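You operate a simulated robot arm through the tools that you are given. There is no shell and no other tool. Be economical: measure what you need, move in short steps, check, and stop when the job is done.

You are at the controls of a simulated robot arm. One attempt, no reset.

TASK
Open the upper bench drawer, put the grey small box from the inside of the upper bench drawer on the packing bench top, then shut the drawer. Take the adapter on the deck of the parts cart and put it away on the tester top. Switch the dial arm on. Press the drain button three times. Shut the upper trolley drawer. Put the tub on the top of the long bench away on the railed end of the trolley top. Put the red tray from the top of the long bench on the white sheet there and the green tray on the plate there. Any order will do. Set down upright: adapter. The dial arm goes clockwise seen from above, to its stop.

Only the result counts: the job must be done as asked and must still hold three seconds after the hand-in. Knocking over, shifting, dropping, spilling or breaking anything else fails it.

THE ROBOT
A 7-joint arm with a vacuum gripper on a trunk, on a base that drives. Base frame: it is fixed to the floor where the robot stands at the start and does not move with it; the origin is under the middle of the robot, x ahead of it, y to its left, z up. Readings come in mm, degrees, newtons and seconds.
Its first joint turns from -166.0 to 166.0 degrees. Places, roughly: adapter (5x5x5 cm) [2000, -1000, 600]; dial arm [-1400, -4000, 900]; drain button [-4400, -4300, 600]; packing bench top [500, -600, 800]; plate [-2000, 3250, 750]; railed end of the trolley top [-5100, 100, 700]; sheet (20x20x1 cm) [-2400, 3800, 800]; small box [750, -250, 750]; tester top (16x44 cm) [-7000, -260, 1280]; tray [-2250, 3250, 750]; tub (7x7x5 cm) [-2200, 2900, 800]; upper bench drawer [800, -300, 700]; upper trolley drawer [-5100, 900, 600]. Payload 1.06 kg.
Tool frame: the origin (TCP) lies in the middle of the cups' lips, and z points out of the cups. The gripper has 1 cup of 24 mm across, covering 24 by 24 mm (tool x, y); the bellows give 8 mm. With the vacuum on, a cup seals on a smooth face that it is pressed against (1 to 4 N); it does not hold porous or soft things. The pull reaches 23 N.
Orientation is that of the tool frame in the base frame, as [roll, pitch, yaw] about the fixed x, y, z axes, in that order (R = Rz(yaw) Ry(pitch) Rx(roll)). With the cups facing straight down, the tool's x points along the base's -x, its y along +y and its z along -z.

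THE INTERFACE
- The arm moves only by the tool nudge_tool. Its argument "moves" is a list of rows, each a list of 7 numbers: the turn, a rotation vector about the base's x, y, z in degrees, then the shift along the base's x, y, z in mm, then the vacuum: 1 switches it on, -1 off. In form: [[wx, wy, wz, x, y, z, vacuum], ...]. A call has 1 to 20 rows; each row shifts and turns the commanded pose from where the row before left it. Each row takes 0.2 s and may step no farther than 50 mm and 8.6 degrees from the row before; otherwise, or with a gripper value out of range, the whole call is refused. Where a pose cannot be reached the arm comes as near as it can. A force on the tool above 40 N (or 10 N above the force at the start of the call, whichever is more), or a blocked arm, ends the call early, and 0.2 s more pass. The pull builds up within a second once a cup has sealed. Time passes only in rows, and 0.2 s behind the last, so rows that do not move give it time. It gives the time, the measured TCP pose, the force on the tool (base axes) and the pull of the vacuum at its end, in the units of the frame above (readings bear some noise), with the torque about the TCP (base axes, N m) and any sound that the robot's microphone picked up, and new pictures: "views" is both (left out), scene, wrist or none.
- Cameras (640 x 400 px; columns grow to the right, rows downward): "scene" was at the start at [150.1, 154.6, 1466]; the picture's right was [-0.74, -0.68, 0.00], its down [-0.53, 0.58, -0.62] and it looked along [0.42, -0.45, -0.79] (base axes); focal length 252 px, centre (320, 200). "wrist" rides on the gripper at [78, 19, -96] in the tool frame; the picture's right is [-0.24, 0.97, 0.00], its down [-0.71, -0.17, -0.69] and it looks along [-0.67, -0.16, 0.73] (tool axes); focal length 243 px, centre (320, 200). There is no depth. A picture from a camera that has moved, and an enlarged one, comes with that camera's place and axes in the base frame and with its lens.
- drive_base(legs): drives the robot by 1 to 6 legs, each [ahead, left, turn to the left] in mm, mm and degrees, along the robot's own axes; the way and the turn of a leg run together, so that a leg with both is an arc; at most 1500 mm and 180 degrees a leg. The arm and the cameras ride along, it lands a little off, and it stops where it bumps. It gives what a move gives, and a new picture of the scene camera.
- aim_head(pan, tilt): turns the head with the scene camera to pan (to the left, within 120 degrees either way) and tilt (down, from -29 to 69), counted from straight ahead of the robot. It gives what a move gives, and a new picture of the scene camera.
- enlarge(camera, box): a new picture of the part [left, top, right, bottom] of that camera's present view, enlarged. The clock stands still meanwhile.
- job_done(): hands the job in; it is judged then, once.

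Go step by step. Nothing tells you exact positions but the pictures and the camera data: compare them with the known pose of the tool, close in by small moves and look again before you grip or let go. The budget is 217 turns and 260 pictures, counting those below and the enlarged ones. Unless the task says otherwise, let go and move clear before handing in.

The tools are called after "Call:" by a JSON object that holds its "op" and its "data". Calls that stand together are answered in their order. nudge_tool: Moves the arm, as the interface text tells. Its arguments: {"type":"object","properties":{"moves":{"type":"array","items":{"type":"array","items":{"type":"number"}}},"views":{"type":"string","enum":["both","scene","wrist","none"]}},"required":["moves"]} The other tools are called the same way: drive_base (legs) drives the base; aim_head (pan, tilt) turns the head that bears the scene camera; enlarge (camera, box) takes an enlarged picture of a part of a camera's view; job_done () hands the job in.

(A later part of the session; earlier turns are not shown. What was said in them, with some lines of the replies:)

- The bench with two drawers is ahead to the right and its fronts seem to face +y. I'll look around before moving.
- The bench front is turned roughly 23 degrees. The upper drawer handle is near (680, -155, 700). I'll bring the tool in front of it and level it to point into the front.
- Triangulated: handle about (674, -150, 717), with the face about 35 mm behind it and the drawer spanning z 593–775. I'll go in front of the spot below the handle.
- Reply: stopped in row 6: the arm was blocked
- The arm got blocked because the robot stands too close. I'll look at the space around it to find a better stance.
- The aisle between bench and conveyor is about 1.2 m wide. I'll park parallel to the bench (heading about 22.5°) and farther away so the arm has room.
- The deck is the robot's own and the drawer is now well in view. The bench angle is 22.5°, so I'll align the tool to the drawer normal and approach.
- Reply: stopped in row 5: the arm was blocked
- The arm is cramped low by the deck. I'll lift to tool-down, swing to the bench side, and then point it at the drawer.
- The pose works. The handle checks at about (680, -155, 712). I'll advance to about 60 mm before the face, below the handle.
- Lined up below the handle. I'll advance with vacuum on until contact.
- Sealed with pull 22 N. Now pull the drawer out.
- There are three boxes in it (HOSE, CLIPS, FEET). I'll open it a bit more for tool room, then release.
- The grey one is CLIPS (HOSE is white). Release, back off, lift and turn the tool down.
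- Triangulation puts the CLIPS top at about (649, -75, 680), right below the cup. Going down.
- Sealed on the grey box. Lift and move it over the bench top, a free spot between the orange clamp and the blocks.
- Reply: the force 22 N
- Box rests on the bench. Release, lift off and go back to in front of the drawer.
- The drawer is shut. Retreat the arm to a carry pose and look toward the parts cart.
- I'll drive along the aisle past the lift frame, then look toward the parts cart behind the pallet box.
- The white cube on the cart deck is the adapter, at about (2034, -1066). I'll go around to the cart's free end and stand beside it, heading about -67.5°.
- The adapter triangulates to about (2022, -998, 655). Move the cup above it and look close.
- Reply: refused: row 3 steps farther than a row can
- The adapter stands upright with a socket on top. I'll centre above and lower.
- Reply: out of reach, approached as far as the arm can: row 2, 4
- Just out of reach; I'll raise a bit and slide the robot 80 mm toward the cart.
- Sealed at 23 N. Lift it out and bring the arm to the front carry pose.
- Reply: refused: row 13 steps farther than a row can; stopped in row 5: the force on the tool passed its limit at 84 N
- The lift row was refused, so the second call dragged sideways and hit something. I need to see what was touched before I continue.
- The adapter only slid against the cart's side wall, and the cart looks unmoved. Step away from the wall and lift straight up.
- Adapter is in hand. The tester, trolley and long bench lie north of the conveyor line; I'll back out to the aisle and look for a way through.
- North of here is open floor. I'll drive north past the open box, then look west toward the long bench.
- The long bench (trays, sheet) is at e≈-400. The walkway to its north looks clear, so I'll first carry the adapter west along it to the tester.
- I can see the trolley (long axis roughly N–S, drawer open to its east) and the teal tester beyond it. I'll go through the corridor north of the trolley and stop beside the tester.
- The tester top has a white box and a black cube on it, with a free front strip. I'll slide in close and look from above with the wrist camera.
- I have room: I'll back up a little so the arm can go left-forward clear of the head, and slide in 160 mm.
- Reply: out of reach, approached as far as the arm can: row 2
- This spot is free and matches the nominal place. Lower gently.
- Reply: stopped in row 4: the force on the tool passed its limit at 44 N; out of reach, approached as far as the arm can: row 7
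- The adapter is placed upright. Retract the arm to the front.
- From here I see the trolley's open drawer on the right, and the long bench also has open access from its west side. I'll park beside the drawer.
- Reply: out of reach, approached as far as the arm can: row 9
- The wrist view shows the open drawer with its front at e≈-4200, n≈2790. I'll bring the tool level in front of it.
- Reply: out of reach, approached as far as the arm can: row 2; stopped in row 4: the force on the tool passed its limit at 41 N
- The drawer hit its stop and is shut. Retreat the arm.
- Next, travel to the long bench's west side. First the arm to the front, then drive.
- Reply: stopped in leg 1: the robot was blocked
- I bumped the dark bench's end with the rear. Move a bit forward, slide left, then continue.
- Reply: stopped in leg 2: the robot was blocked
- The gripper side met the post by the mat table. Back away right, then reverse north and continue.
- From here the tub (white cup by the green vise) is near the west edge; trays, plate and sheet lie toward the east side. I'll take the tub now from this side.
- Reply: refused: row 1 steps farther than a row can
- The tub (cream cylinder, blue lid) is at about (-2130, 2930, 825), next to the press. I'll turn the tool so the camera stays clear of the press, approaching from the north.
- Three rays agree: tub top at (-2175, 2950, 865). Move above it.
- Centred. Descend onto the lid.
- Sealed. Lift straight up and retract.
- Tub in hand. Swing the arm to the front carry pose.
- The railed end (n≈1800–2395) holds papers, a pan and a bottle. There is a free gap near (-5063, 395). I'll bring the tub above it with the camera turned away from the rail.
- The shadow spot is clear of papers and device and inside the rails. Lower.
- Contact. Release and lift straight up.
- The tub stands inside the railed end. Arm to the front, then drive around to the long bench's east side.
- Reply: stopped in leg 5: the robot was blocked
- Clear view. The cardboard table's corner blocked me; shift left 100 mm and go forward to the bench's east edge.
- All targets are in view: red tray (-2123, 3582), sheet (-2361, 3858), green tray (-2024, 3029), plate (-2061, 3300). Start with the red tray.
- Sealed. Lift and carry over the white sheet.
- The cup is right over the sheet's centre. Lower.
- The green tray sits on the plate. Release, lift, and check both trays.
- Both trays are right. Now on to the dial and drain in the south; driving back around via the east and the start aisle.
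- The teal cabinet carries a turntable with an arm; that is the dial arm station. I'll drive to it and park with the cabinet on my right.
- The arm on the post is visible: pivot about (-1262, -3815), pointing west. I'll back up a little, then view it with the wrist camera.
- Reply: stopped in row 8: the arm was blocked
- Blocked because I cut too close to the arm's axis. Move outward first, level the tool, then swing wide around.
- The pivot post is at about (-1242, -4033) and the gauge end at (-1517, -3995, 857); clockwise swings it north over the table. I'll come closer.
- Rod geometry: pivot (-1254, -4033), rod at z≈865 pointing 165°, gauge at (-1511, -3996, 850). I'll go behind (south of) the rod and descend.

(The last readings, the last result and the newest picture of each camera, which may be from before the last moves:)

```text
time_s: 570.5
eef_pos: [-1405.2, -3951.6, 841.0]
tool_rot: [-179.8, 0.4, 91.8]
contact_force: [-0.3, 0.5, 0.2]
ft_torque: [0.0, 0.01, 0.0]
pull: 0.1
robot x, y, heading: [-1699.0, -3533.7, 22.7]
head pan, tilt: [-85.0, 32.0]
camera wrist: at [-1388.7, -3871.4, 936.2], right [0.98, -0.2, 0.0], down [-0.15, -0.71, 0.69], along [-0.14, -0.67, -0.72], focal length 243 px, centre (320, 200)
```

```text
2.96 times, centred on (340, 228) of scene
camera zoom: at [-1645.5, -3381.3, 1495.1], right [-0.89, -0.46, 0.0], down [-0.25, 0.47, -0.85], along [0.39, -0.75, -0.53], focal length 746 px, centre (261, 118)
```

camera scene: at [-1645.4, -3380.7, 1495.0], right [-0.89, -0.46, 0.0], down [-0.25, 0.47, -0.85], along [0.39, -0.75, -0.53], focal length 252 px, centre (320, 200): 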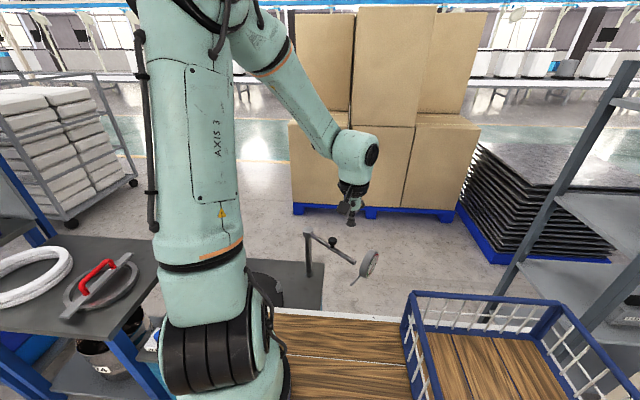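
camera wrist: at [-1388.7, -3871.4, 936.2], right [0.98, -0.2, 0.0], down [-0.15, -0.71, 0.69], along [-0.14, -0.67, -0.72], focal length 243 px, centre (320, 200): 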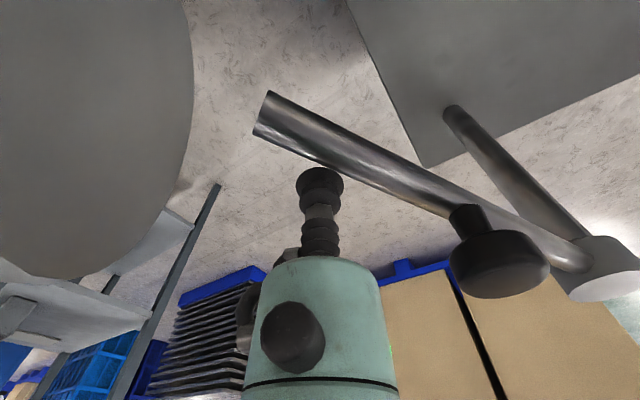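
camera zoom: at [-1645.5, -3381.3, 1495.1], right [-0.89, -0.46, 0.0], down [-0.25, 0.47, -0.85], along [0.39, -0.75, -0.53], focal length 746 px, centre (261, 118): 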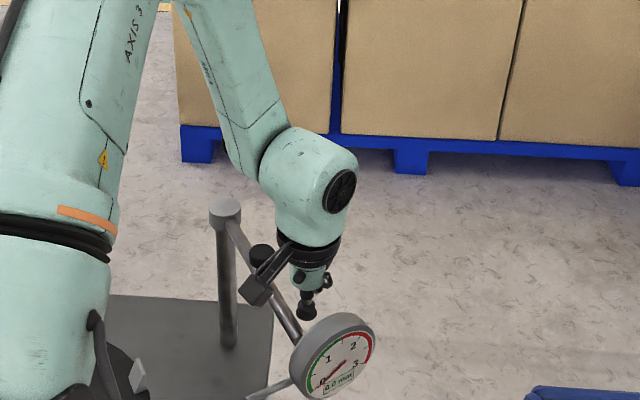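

The arm is turning smoothly. Continue the sweep.

Call:
{"op": "nudge_tool", "data": {"moves": [[0, 0, -5, 7.6, 12.7, 0, -1], [0, 0, -5, 8.7, 12, 0, -1], [0, 0, -5, 9.7, 11.2, 0, -1], [0, 0, -5, 10.6, 10.3, 0, -1], [0, 0, -5, 11.5, 9.4, 0, -1], [0, 0, -5, 12.3, 8.3, 0, -1], [0, 0, -5, 13, 7.2, 0, -1], [0, 0, -5, 13.5, 6.1, 0, -1]], "views": "wrist"}}

Call:
{"op": "enlarge", "data": {"camera": "scene", "box": [230, 160, 410, 295]}}

```text
time_s: 572.2
eef_pos: [-1318.2, -3874.3, 840.6]
tool_rot: [-179.6, 0.3, 51.7]
contact_force: [-1.4, -0.4, 0.9]
ft_torque: [-0.03, -0.01, -0.01]
pull: 0.1
robot x, y, heading: [-1700.1, -3535.8, 22.8]
head pan, tilt: [-85.0, 32.0]
camera wrist: at [-1254.2, -3823.7, 935.8], right [0.62, -0.79, 0.0], down [-0.57, -0.45, 0.69], along [-0.54, -0.42, -0.72], focal length 243 px, centre (320, 200)
```

wrist: 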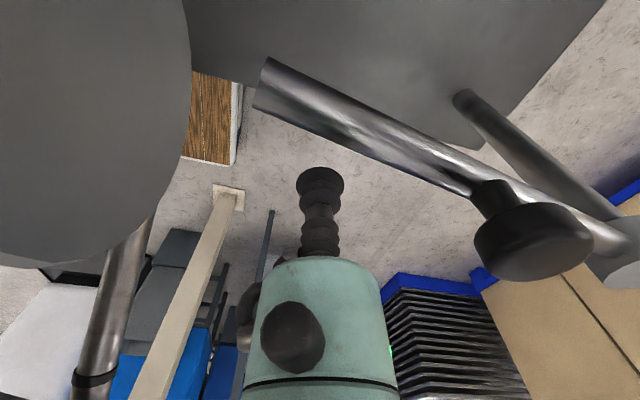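

```text
2.96 times, centred on (320, 228) of scene
camera zoom: at [-1645.6, -3381.2, 1495.1], right [-0.89, -0.46, 0.0], down [-0.25, 0.47, -0.85], along [0.39, -0.75, -0.53], focal length 746 px, centre (320, 118)
```

zoom: 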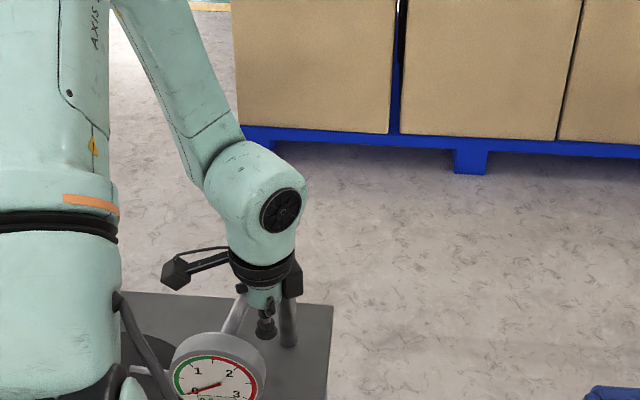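

Call:
{"op": "nudge_tool", "data": {"moves": [[0, 0, -5, 14, 4.8, 0, -1], [0, 0, -5, 14.4, 3.6, 0, -1], [0, 0, -5, 14.6, 2.4, 0, -1], [0, 0, -5, 14.8, 1.1, 0, -1], [0, 0, -5, 14.8, -0.2, 0, -1], [0, 0, -5, 14.7, -1.5, 0, -1]], "views": "wrist"}}

Call:
{"op": "enlarge", "data": {"camera": "scene", "box": [200, 160, 380, 295]}}

```text
time_s: 572.9
eef_pos: [-1296.0, -3867.7, 842.0]
tool_rot: [-179.4, 0.9, 40.9]
contact_force: [-6.3, -2.5, -6.5]
ft_torque: [-0.05, 0.01, 0.03]
pull: 0.1
robot x, y, heading: [-1695.1, -3534.2, 22.7]
head pan, tilt: [-85.0, 32.0]
stopped in row 3: the force on the tool passed its limit at 56 N (the readings are from after the stop); the commanded pose is now the measured one
camera wrist: at [-1221.5, -3828.2, 934.9], right [0.46, -0.89, -0.01], down [-0.63, -0.33, 0.7], along [-0.62, -0.32, -0.72], focal length 243 px, centre (320, 200)
```

wrist: 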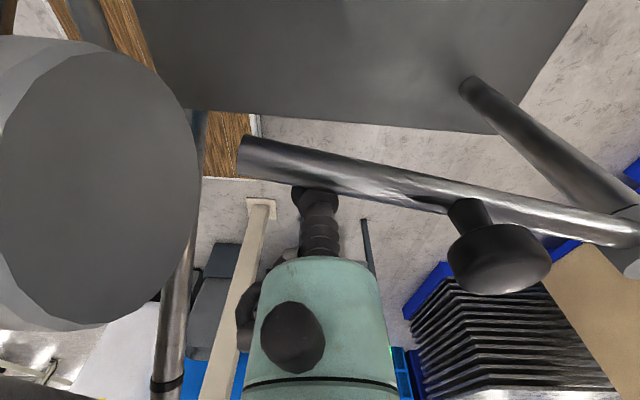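

```text
2.96 times, centred on (290, 228) of scene
camera zoom: at [-1645.7, -3381.4, 1495.1], right [-0.89, -0.46, 0.0], down [-0.25, 0.47, -0.85], along [0.39, -0.75, -0.53], focal length 746 px, centre (409, 118)
```

zoom: 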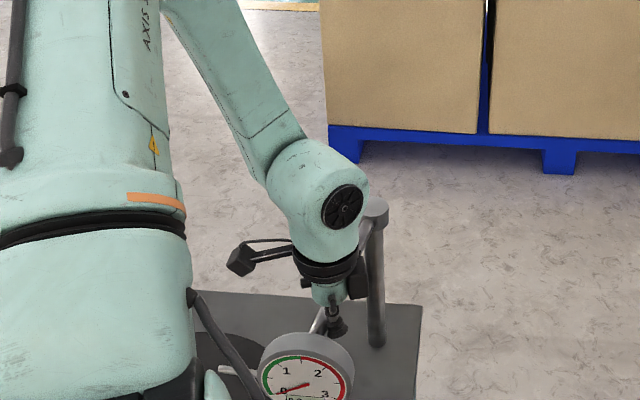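

The arm met a hard stop: the gauge position did not change with the extra push. Back away from the rod and lift.

Call:
{"op": "nudge_tool", "data": {"moves": [[0, 0, 0, -14, -4, 0, -1], [0, 0, 0, -20, -8, 0, -1], [0, 0, 0, -20, -8, 0, -1], [0, 0, 0, -10, -4, 30, -1], [0, 0, 0, 0, 0, 45, -1], [0, 0, 0, 0, 0, 45, -1], [0, 0, 0, 0, 0, 45, -1], [0, 0, 0, 0, 0, 45, -1], [0, 0, 0, 0, 0, 45, -1], [0, 0, 8, -5, 0, 45, -1], [0, 0, 8, -10, 0, 15, -1], [0, 0, 8, -10, 0, 0, -1], [0, 0, 8, -10, 0, 0, -1], [0, 0, 8, 0, 10, 0, -1], [0, 0, 8, 0, 10, 0, -1], [0, 0, 8, 0, 10, 0, -1], [0, 0, 8, 0, 10, 0, -1], [0, 0, 8, 0, 10, 0, -1]], "views": "both"}}

```text
time_s: 576.7
eef_pos: [-1391.6, -3839.5, 1155.8]
tool_rot: [-179.4, 0.9, 113.1]
contact_force: [0.6, 0.5, 0.3]
ft_torque: [0.02, 0.04, 0.04]
pull: 0.1
robot x, y, heading: [-1699.1, -3531.3, 22.6]
head pan, tilt: [-85.0, 32.0]
camera scene: at [-1645.4, -3381.2, 1495.1], right [-0.89, -0.46, 0.0], down [-0.25, 0.47, -0.85], along [0.39, -0.75, -0.53], focal length 252 px, centre (320, 200)
camera wrist: at [-1405.0, -3758.1, 1249.7], right [0.99, 0.17, -0.01], down [0.12, -0.71, 0.7], along [0.11, -0.69, -0.72], focal length 243 px, centre (320, 200)
```

scene: 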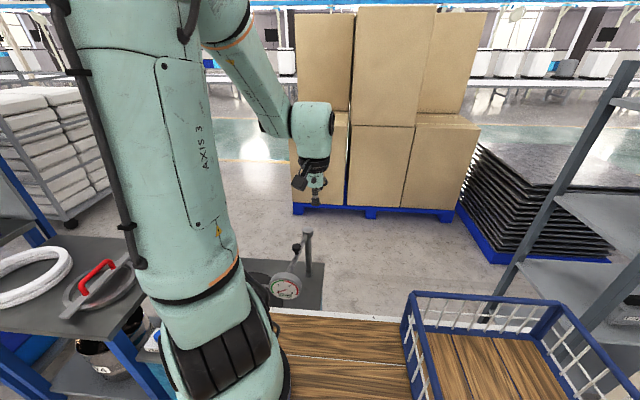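
wrist: 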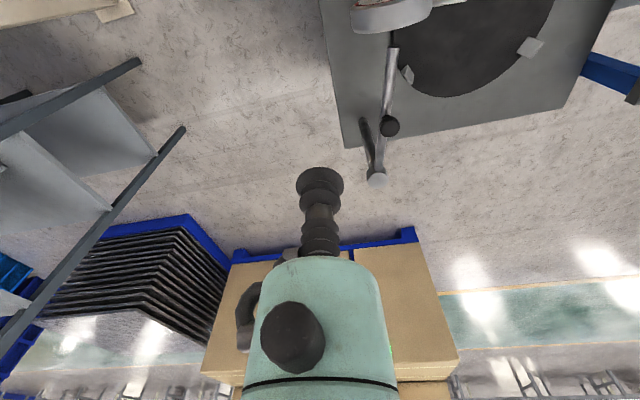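

The dial arm rests against its stop, lined up over the table. Now arm to front, and drive toward the drain button machines.

Call:
{"op": "nudge_tool", "data": {"moves": [[0, 0, 6, 37, 24, 0, -1], [0, 0, 6, 37, 24, 0, -1], [0, 0, 6, 37, 24, 0, -1], [0, 0, 6, 37, 24, 0, -1], [0, 0, 6, 37, 24, 0, -1], [0, 0, 6, 37, 24, 0, -1], [0, 0, 6, 8, 42, 0, -1], [0, 0, 6, 8, 42, 0, -1], [0, 0, 6, 8, 42, 0, -1], [0, 0, 6, 5, 42, 0, -1], [0, 0, 6, 5, 42, 0, -1], [0, 0, 6, 5, 42, 0, -1], [0, 0, 6, 5, 42, 0, -1], [0, 0, 6, 5, 42, 0, -1], [0, 0, 6, 5, 42, 0, -1]], "views": "none"}}

Call:
{"op": "drive_base", "data": {"legs": [[0, 160, 0], [1500, 0, 0], [270, 0, 0], [0, 1500, 0], [0, 250, 0], [-1500, 0, 0]]}}

```text
time_s: 579.9
eef_pos: [-1117.5, -3318.7, 1155.2]
tool_rot: [-179.4, 0.9, -156.9]
contact_force: [-0.6, -0.1, 0.3]
ft_torque: [-0.01, -0.03, 0.0]
pull: 0.0
robot x, y, heading: [-1695.6, -3535.6, 22.5]
head pan, tilt: [-85.0, 32.0]
```

```text
time_s: 605.3
eef_pos: [-1648.3, -1470.6, 1154.7]
tool_rot: [-179.4, 0.8, -155.3]
contact_force: [-0.4, 0.1, 0.3]
ft_torque: [-0.01, 0.02, -0.03]
pull: 0.1
robot x, y, heading: [-2221.7, -1704.1, 24.4]
head pan, tilt: [-85.0, 32.0]
camera scene: at [-2173.3, -1550.7, 1495.0], right [-0.87, -0.49, 0.0], down [-0.26, 0.46, -0.85], along [0.42, -0.74, -0.53], focal length 252 px, centre (320, 200)
```

scene: 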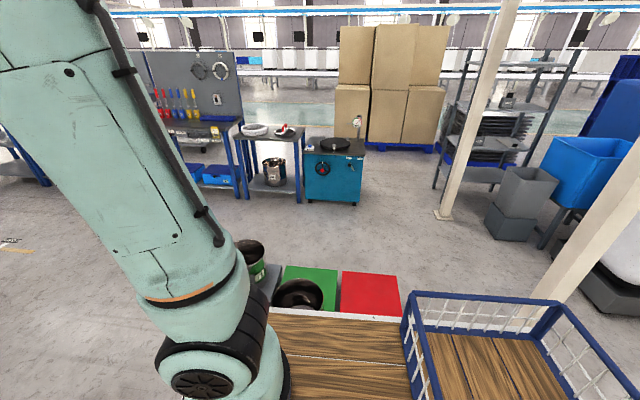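

Call:
{"op": "drive_base", "data": {"legs": [[0, 0, -1.9], [-1500, 0, 0], [-900, 0, 0]]}}

Call:
{"op": "aim_head", "data": {"pan": -100, "tilt": 22}}

```text
time_s: 617.5
eef_pos: [-3857.7, -2398.9, 1154.5]
tool_rot: [-179.4, 0.8, -155.7]
contact_force: [0.9, -0.9, 0.0]
ft_torque: [0.02, -0.02, -0.01]
pull: 0.0
robot x, y, heading: [-4431.8, -2630.8, 23.8]
head pan, tilt: [-85.0, 32.0]
camera scene: at [-4384.2, -2474.4, 1495.0], right [-0.88, -0.48, 0.0], down [-0.26, 0.46, -0.85], along [0.41, -0.74, -0.53], focal length 252 px, centre (320, 200)
```

scene: 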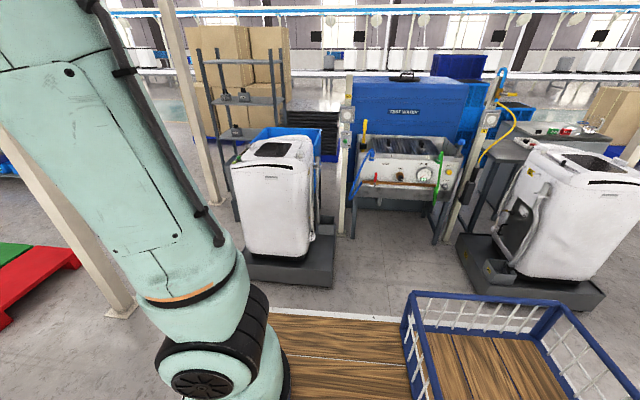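

```text
time_s: 618.2
eef_pos: [-3857.0, -2398.7, 1154.6]
tool_rot: [-179.4, 0.9, -155.7]
contact_force: [-0.6, -0.6, -0.6]
ft_torque: [-0.03, -0.01, 0.0]
pull: 0.0
robot x, y, heading: [-4433.1, -2624.3, 23.9]
head pan, tilt: [-100.0, 22.0]
camera scene: at [-4405.1, -2486.1, 1511.0], right [-0.97, -0.24, 0.0], down [-0.09, 0.36, -0.93], along [0.22, -0.9, -0.38], focal length 252 px, centre (320, 200)
```

scene: 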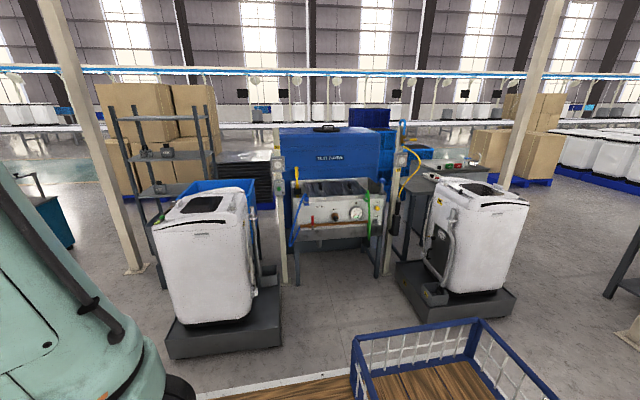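

Call:
{"op": "enlarge", "data": {"camera": "scene", "box": [270, 120, 450, 280]}}

```text
2.50 times, centred on (360, 200) of scene
camera zoom: at [-4405.1, -2486.1, 1511.0], right [-0.97, -0.24, 0.0], down [-0.09, 0.36, -0.93], along [0.22, -0.9, -0.38], focal length 629 px, centre (220, 200)
```

zoom: 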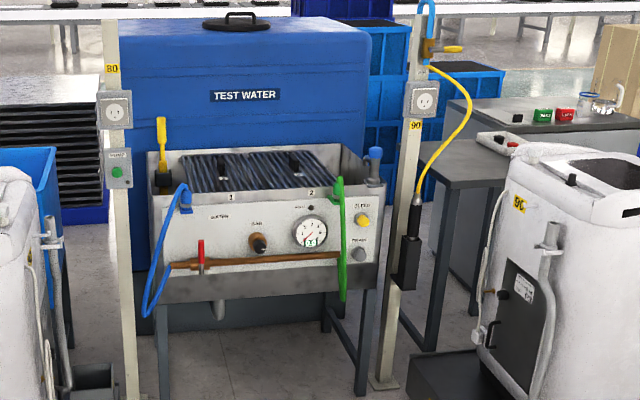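

Call:
{"op": "enlarge", "data": {"camera": "scene", "box": [335, 185, 400, 240]}}

```text
7.27 times, centred on (368, 212) of scene
camera zoom: at [-4405.1, -2486.1, 1511.0], right [-0.97, -0.24, 0.0], down [-0.09, 0.36, -0.93], along [0.22, -0.9, -0.38], focal length 1831 px, centre (-26, 109)
```

zoom: 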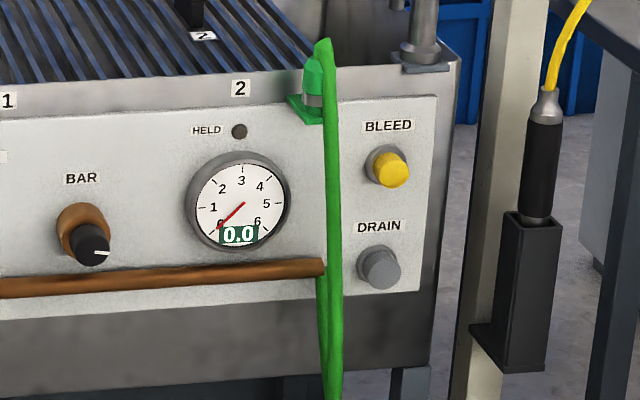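

The DRAIN button is the grey one on the TEST WATER panel, at about (-4411, -4302, 600). I'll park facing it.

Call:
{"op": "drive_base", "data": {"legs": [[0, 0, -91.4], [0, -607, 0], [600, 0, 0]]}}

Call:
{"op": "aim_head", "data": {"pan": -15, "tilt": 35}}

```text
time_s: 628.5
eef_pos: [-4527.6, -4008.3, 1155.2]
tool_rot: [-179.3, 0.8, 113.6]
contact_force: [-0.6, 0.8, -0.5]
ft_torque: [-0.03, -0.01, 0.01]
pull: 0.1
robot x, y, heading: [-4752.3, -3433.3, -66.8]
head pan, tilt: [-100.0, 22.0]
camera scene: at [-4609.3, -3460.1, 1511.0], right [-0.23, 0.97, 0.0], down [0.36, 0.09, -0.93], along [-0.9, -0.21, -0.37], focal length 252 px, centre (320, 200)
```

scene: 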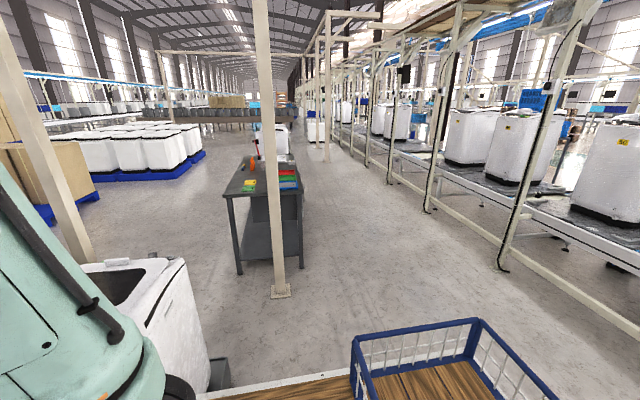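

```text
time_s: 630.1
eef_pos: [-4527.7, -4008.3, 1155.7]
tool_rot: [-179.4, 0.8, 113.6]
contact_force: [-0.8, 0.0, -0.1]
ft_torque: [-0.01, -0.02, -0.02]
pull: 0.1
robot x, y, heading: [-4751.9, -3429.3, -66.9]
head pan, tilt: [-15.0, 35.0]
camera scene: at [-4506.4, -3526.0, 1490.4], right [-0.99, -0.14, 0.0], down [-0.08, 0.57, -0.82], along [0.12, -0.81, -0.57], focal length 252 px, centre (320, 200)
```

scene: 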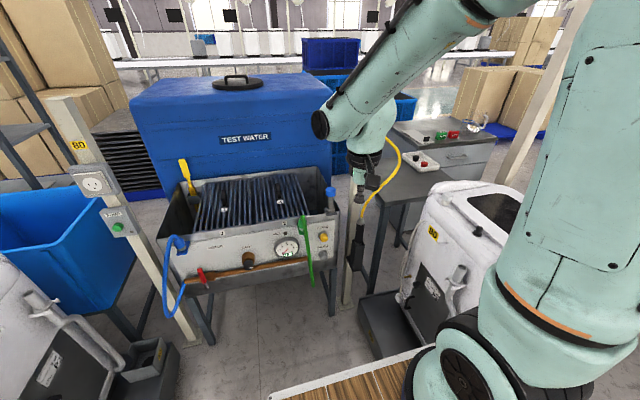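

Call:
{"op": "enlarge", "data": {"camera": "scene", "box": [270, 210, 370, 285]}}

```text
5.33 times, centred on (320, 248) of scene
camera zoom: at [-4506.4, -3526.0, 1490.4], right [-0.99, -0.14, 0.0], down [-0.08, 0.57, -0.82], along [0.12, -0.81, -0.57], focal length 1342 px, centre (320, -53)
```

zoom: 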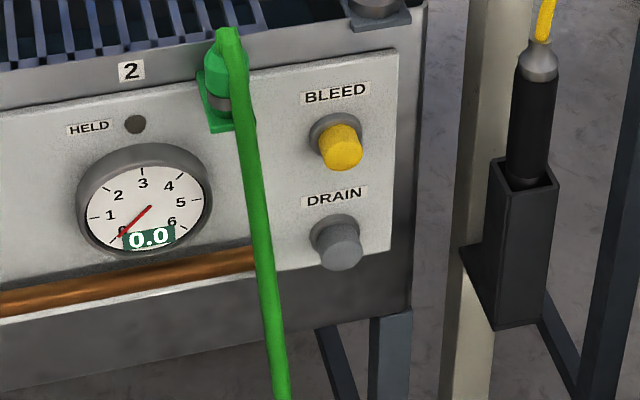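

Call:
{"op": "nudge_tool", "data": {"moves": [[-7.56, -3.13, 0, 2, 0, -45, -1], [-7.56, -3.13, 0, 2, 0, -45, -1], [-7.56, -3.13, 0, 2, 0, -45, -1], [-7.56, -3.13, 0, 2, 0, -45, -1], [-7.56, -3.13, 0, 2, 0, -45, -1], [-7.56, -3.13, 0, 2, 0, -45, -1], [-7.56, -3.13, 0, 2, 0, -45, -1], [-7.56, -3.13, 0, 2, 0, -45, -1], [-7.56, -3.13, 0, 2, 0, -45, -1], [-7.56, -3.13, 0, 2, 0, -45, -1], [-7.56, -3.13, 0, 2, 0, -45, -1], [0, 0, 0, 10, -20, -40, -1], [0, 0, 0, 10, -20, -40, -1]], "views": "both"}}

```text
time_s: 632.9
eef_pos: [-4485.7, -4089.8, 613.5]
tool_rot: [-50.2, 88.6, -118.3]
contact_force: [0.3, -0.4, -0.5]
ft_torque: [-0.01, -0.01, 0.0]
pull: 0.1
out of reach, approached as far as the arm can: row 2, 5, 6
robot x, y, heading: [-4751.2, -3427.0, -66.5]
head pan, tilt: [-15.0, 35.0]
camera scene: at [-4506.3, -3525.8, 1490.4], right [-0.99, -0.14, 0.0], down [-0.08, 0.57, -0.82], along [0.12, -0.81, -0.57], focal length 252 px, centre (320, 200)
camera wrist: at [-4505.0, -3994.6, 533.0], right [0.9, 0.37, 0.22], down [-0.41, 0.59, 0.7], along [0.13, -0.72, 0.68], focal length 243 px, centre (320, 200)
```

scene: 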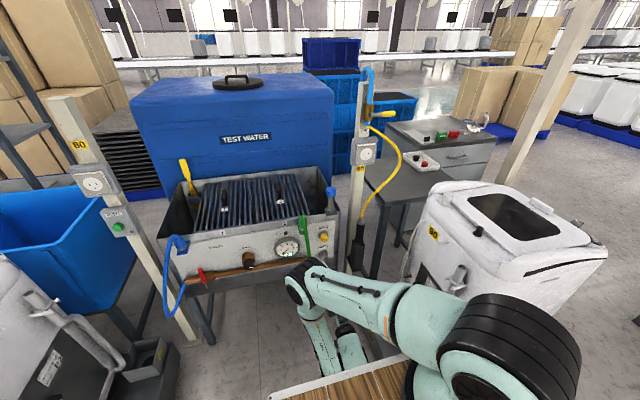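
wrist: 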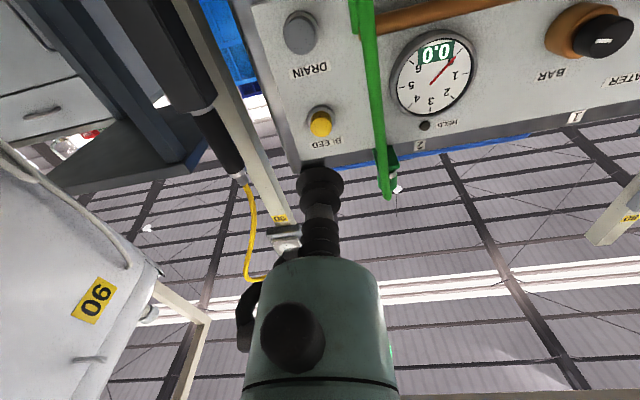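

Call:
{"op": "nudge_tool", "data": {"moves": [[0, 0, 0, 11.8, -39, -5, -1], [0, 0, 0, 11.8, -39, -5, -1], [0, 0, 0, 11.8, -39, -5, -1], [0, 0, 0, 11.8, -39, -5, -1], [0, 0, 0, 11.8, -39, -5, -1]], "views": "wrist"}}

Call:
{"op": "enlarge", "data": {"camera": "scene", "box": [270, 210, 370, 285]}}

```text
time_s: 634.1
eef_pos: [-4426.5, -4283.2, 586.1]
tool_rot: [-53.5, 88.5, -121.7]
contact_force: [0.2, 0.4, -0.6]
ft_torque: [0.02, 0.0, 0.01]
pull: 0.0
robot x, y, heading: [-4750.8, -3429.3, -66.6]
head pan, tilt: [-15.0, 35.0]
camera wrist: at [-4444.1, -4187.9, 506.2], right [0.9, 0.37, 0.22], down [-0.41, 0.59, 0.7], along [0.13, -0.72, 0.68], focal length 243 px, centre (320, 200)
```

wrist: 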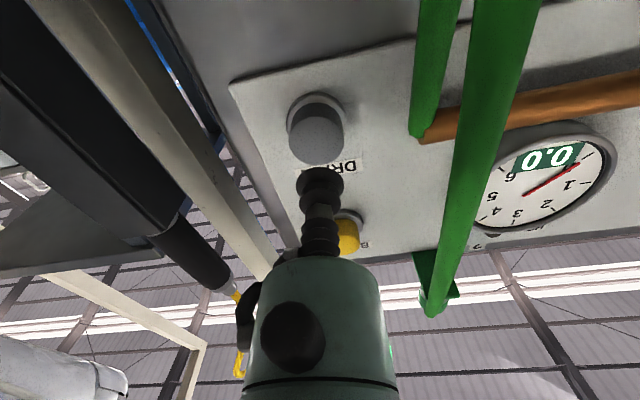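

```text
5.33 times, centred on (320, 248) of scene
camera zoom: at [-4506.3, -3525.8, 1490.4], right [-0.99, -0.14, 0.0], down [-0.08, 0.57, -0.82], along [0.12, -0.81, -0.57], focal length 1342 px, centre (320, -53)
```

zoom: 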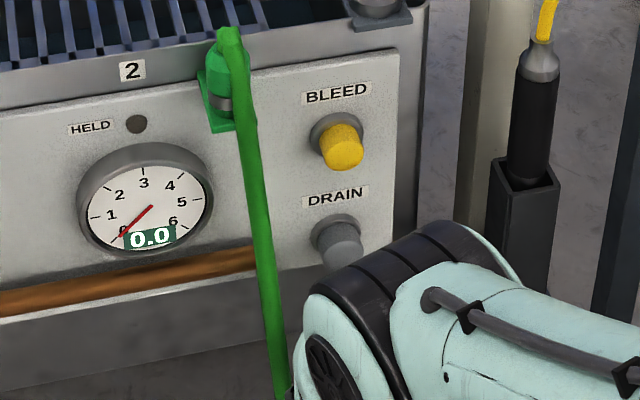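

Aligned with the DRAIN button about 50 mm ahead. Push in for the first press.

Call:
{"op": "nudge_tool", "data": {"moves": [[0, 0, 0, 7.7, -18.5, 0, -1], [0, 0, 0, 7.7, -18.5, 0, -1], [0, 0, 0, 2.3, -5.5, 0, -1], [0, 0, 0, 2.3, -5.5, 0, -1], [0, 0, 0, 0, 0, 0, -1]], "views": "wrist"}}

```text
time_s: 635.3
eef_pos: [-4407.4, -4325.4, 593.6]
tool_rot: [-52.6, 88.6, -120.7]
contact_force: [-0.9, 0.8, 0.6]
ft_torque: [-0.04, 0.0, 0.0]
pull: 0.1
out of reach, approached as far as the arm can: row 2, 3, 4
robot x, y, heading: [-4748.5, -3431.4, -66.8]
head pan, tilt: [-15.0, 35.0]
camera wrist: at [-4427.2, -4230.2, 513.7], right [0.9, 0.37, 0.22], down [-0.41, 0.59, 0.7], along [0.13, -0.72, 0.68], focal length 243 px, centre (320, 200)
```

wrist: 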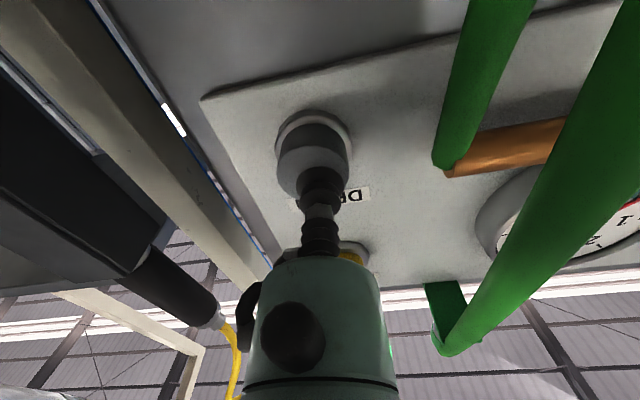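

Out of reach by a little. Back off, drive 70 mm closer, and retry.

Call:
{"op": "nudge_tool", "data": {"moves": [[0, 0, 0, -11.5, 27.7, 0, -1], [0, 0, 0, -15.3, 37, 0, -1], [0, 0, 0, -15.3, 37, 0, -1]], "views": "none"}}

Call:
{"op": "drive_base", "data": {"legs": [[70, 0, -0.6]]}}

Call:
{"op": "nudge_tool", "data": {"moves": [[0, 0, 0, 0, 0, 0, -1]], "views": "wrist"}}

```text
time_s: 636.1
eef_pos: [-4451.1, -4222.3, 596.0]
tool_rot: [-53.0, 88.6, -121.3]
contact_force: [-0.1, -0.4, -0.2]
ft_torque: [0.0, -0.03, -0.01]
pull: 0.1
robot x, y, heading: [-4749.3, -3432.0, -67.2]
head pan, tilt: [-15.0, 35.0]
```

```text
time_s: 637.1
eef_pos: [-4434.3, -4282.4, 595.8]
tool_rot: [-53.9, 88.6, -122.8]
contact_force: [1.0, 0.9, 0.0]
ft_torque: [0.0, 0.0, 0.02]
pull: 0.0
robot x, y, heading: [-4722.4, -3490.0, -67.4]
head pan, tilt: [-15.0, 35.0]
camera scene: at [-4481.6, -3586.5, 1490.3], right [-0.99, -0.13, 0.0], down [-0.07, 0.57, -0.82], along [0.11, -0.81, -0.57], focal length 252 px, centre (320, 200)
```

scene: 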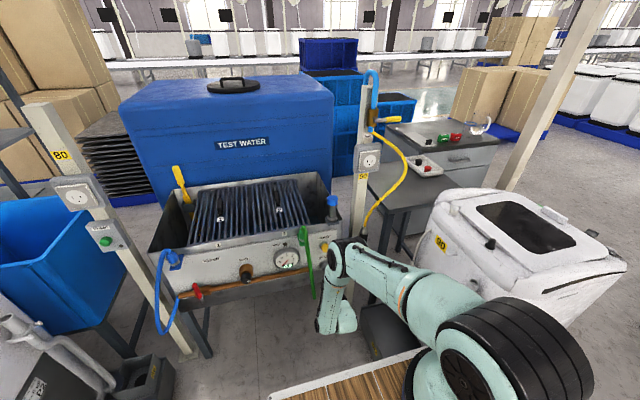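

```text
time_s: 637.5
eef_pos: [-4435.0, -4283.5, 595.5]
tool_rot: [-53.1, 88.6, -122.1]
contact_force: [-0.1, -0.2, 0.5]
ft_torque: [-0.04, -0.01, -0.02]
pull: 0.1
robot x, y, heading: [-4724.4, -3487.1, -67.7]
head pan, tilt: [-15.0, 35.0]
camera wrist: at [-4452.8, -4187.6, 515.3], right [0.91, 0.35, 0.22], down [-0.4, 0.59, 0.7], along [0.12, -0.72, 0.68], focal length 243 px, centre (320, 200)
```

wrist: 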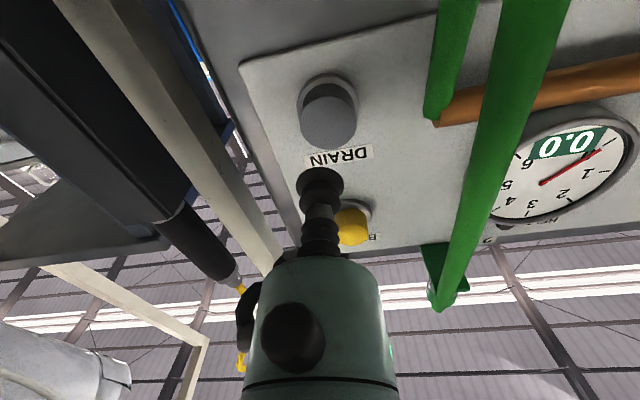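

Call:
{"op": "nudge_tool", "data": {"moves": [[0, 0, 0, 13, -19, -4, -1], [0, 0, 0, 9, -18.5, -3, -1], [0, 0, 0, 3.8, -9.2, 0, -1], [0, 0, 0, 2, -4.6, 0, -1], [0, 0, 0, 2, -4.6, 0, -1], [0, 0, 0, 0, 0, 0, -1]], "views": "wrist"}}

```text
time_s: 638.9
eef_pos: [-4406.0, -4339.4, 588.7]
tool_rot: [-53.2, 88.6, -122.2]
contact_force: [-2.6, 2.5, -0.1]
ft_torque: [0.02, 0.03, 0.04]
pull: 0.2
robot x, y, heading: [-4726.0, -3485.5, -67.7]
head pan, tilt: [-15.0, 35.0]
heard: click
camera wrist: at [-4423.2, -4243.2, 507.9], right [0.91, 0.35, 0.22], down [-0.4, 0.59, 0.7], along [0.12, -0.72, 0.68], focal length 243 px, centre (320, 200)
```

wrist: 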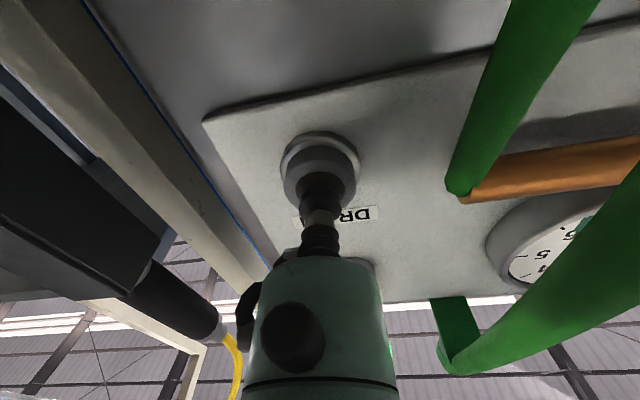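

One click heard. Release and press a second time.

Call:
{"op": "nudge_tool", "data": {"moves": [[0, 0, 0, -5, 12, 0, -1], [0, 0, 0, -5, 12, 0, -1], [0, 0, 0, 0, 0, 0, -1], [0, 0, 0, 0, 0, 0, -1]], "views": "none"}}

Call:
{"op": "nudge_tool", "data": {"moves": [[0, 0, 0, 5, -12, 0, -1], [0, 0, 0, 3, -7.4, 0, -1], [0, 0, 0, 2, -4.6, 0, -1], [0, 0, 0, 0, 0, 0, -1]], "views": "none"}}

```text
time_s: 639.9
eef_pos: [-4414.2, -4315.8, 589.6]
tool_rot: [-53.0, 88.5, -121.9]
contact_force: [0.3, 0.9, -0.7]
ft_torque: [0.03, -0.03, -0.02]
pull: 0.1
robot x, y, heading: [-4723.5, -3487.8, -67.4]
head pan, tilt: [-15.0, 35.0]
```

```text
time_s: 640.9
eef_pos: [-4405.3, -4339.2, 587.5]
tool_rot: [-53.7, 88.6, -122.6]
contact_force: [-0.4, 2.3, -1.5]
ft_torque: [-0.04, 0.01, -0.01]
pull: 0.1
robot x, y, heading: [-4725.7, -3485.0, -67.6]
head pan, tilt: [-15.0, 35.0]
heard: click
```

Second click. Third press next.

Call:
{"op": "nudge_tool", "data": {"moves": [[0, 0, 0, -5, 12, 0, -1], [0, 0, 0, -5, 12, 0, -1], [0, 0, 0, 0, 0, 0, -1], [0, 0, 0, 0, 0, 0, -1]], "views": "none"}}

Call:
{"op": "nudge_tool", "data": {"moves": [[0, 0, 0, 5, -12, 0, -1], [0, 0, 0, 3, -7.4, 0, -1], [0, 0, 0, 2, -4.6, 0, -1], [0, 0, 0, 0, 0, 0, -1]], "views": "none"}}

```text
time_s: 641.9
eef_pos: [-4416.6, -4315.1, 588.9]
tool_rot: [-53.1, 88.7, -122.0]
contact_force: [0.0, 0.7, 0.0]
ft_torque: [-0.01, 0.02, 0.01]
pull: 0.1
robot x, y, heading: [-4723.6, -3485.6, -67.7]
head pan, tilt: [-15.0, 35.0]
```

```text
time_s: 642.9
eef_pos: [-4406.6, -4340.0, 587.2]
tool_rot: [-53.6, 88.6, -122.5]
contact_force: [-0.4, 3.1, -1.1]
ft_torque: [-0.02, 0.01, -0.03]
pull: 0.0
robot x, y, heading: [-4726.1, -3486.4, -67.8]
head pan, tilt: [-15.0, 35.0]
heard: click
```

Three clicks heard. Retreat clear of the panel.

Call:
{"op": "nudge_tool", "data": {"moves": [[0, 0, 0, -5, 12, 0, -1], [0, 0, 0, -15, 37, 0, -1], [0, 0, 0, -15, 37, 0, -1], [0, 0, 0, -15, 37, 0, -1], [0, 0, 0, -15, 37, 10, -1]], "views": "scene"}}

```text
time_s: 644.1
eef_pos: [-4470.1, -4179.1, 598.0]
tool_rot: [-51.6, 88.5, -120.6]
contact_force: [-0.4, 0.3, 0.4]
ft_torque: [0.0, -0.03, -0.01]
pull: 0.0
robot x, y, heading: [-4727.5, -3487.3, -67.3]
head pan, tilt: [-15.0, 35.0]
camera scene: at [-4481.9, -3586.4, 1490.4], right [-0.99, -0.13, 0.0], down [-0.07, 0.57, -0.82], along [0.11, -0.81, -0.57], focal length 252 px, centre (320, 200)
```

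scene: 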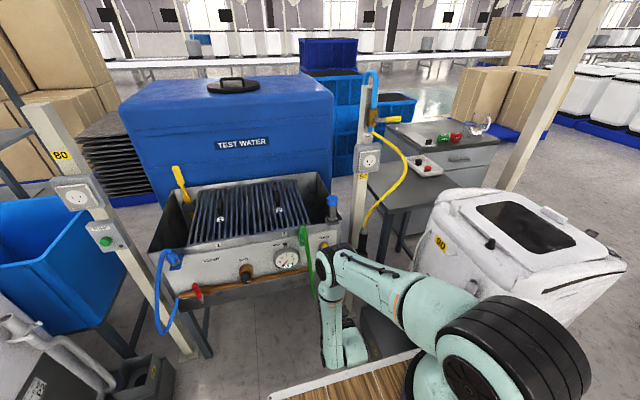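

The arm is clear and every part of the job has been done, so I'm handing it in.

Call:
{"op": "job_done", "data": {}}

```text
The job is handed in.
```

I did every part of the job and handed it in; the judge's result has not come back.

- **Packing bench:** I put the grey box (marked CLIPS) on the bench top and shut the upper drawer.
- **Adapter:** it stands upright on the tester top.
- **Dial arm:** I swung it clockwise until it met a hard stop.
- **Drain button:** I pressed it three times and heard a click each time.
- **Trolley:** I shut the upper drawer and set the tub inside the railed end.
- **Long bench:** the red tray is on the white sheet and the green tray is on the plate.

Some contacts along the way could count against the result:

- **Parts cart:** after a refused move I dragged the adapter across the cart deck into its side wall, with an 84 N peak. The cart looked unmoved in the pictures afterwards.
- **Bumps while driving:** the base was stopped by the end of the dark bench north of the trolley, by the cardboard table, and once beside the mat table (probably the post). I saw nothing shifted in later pictures, but I did not check each spot closely.
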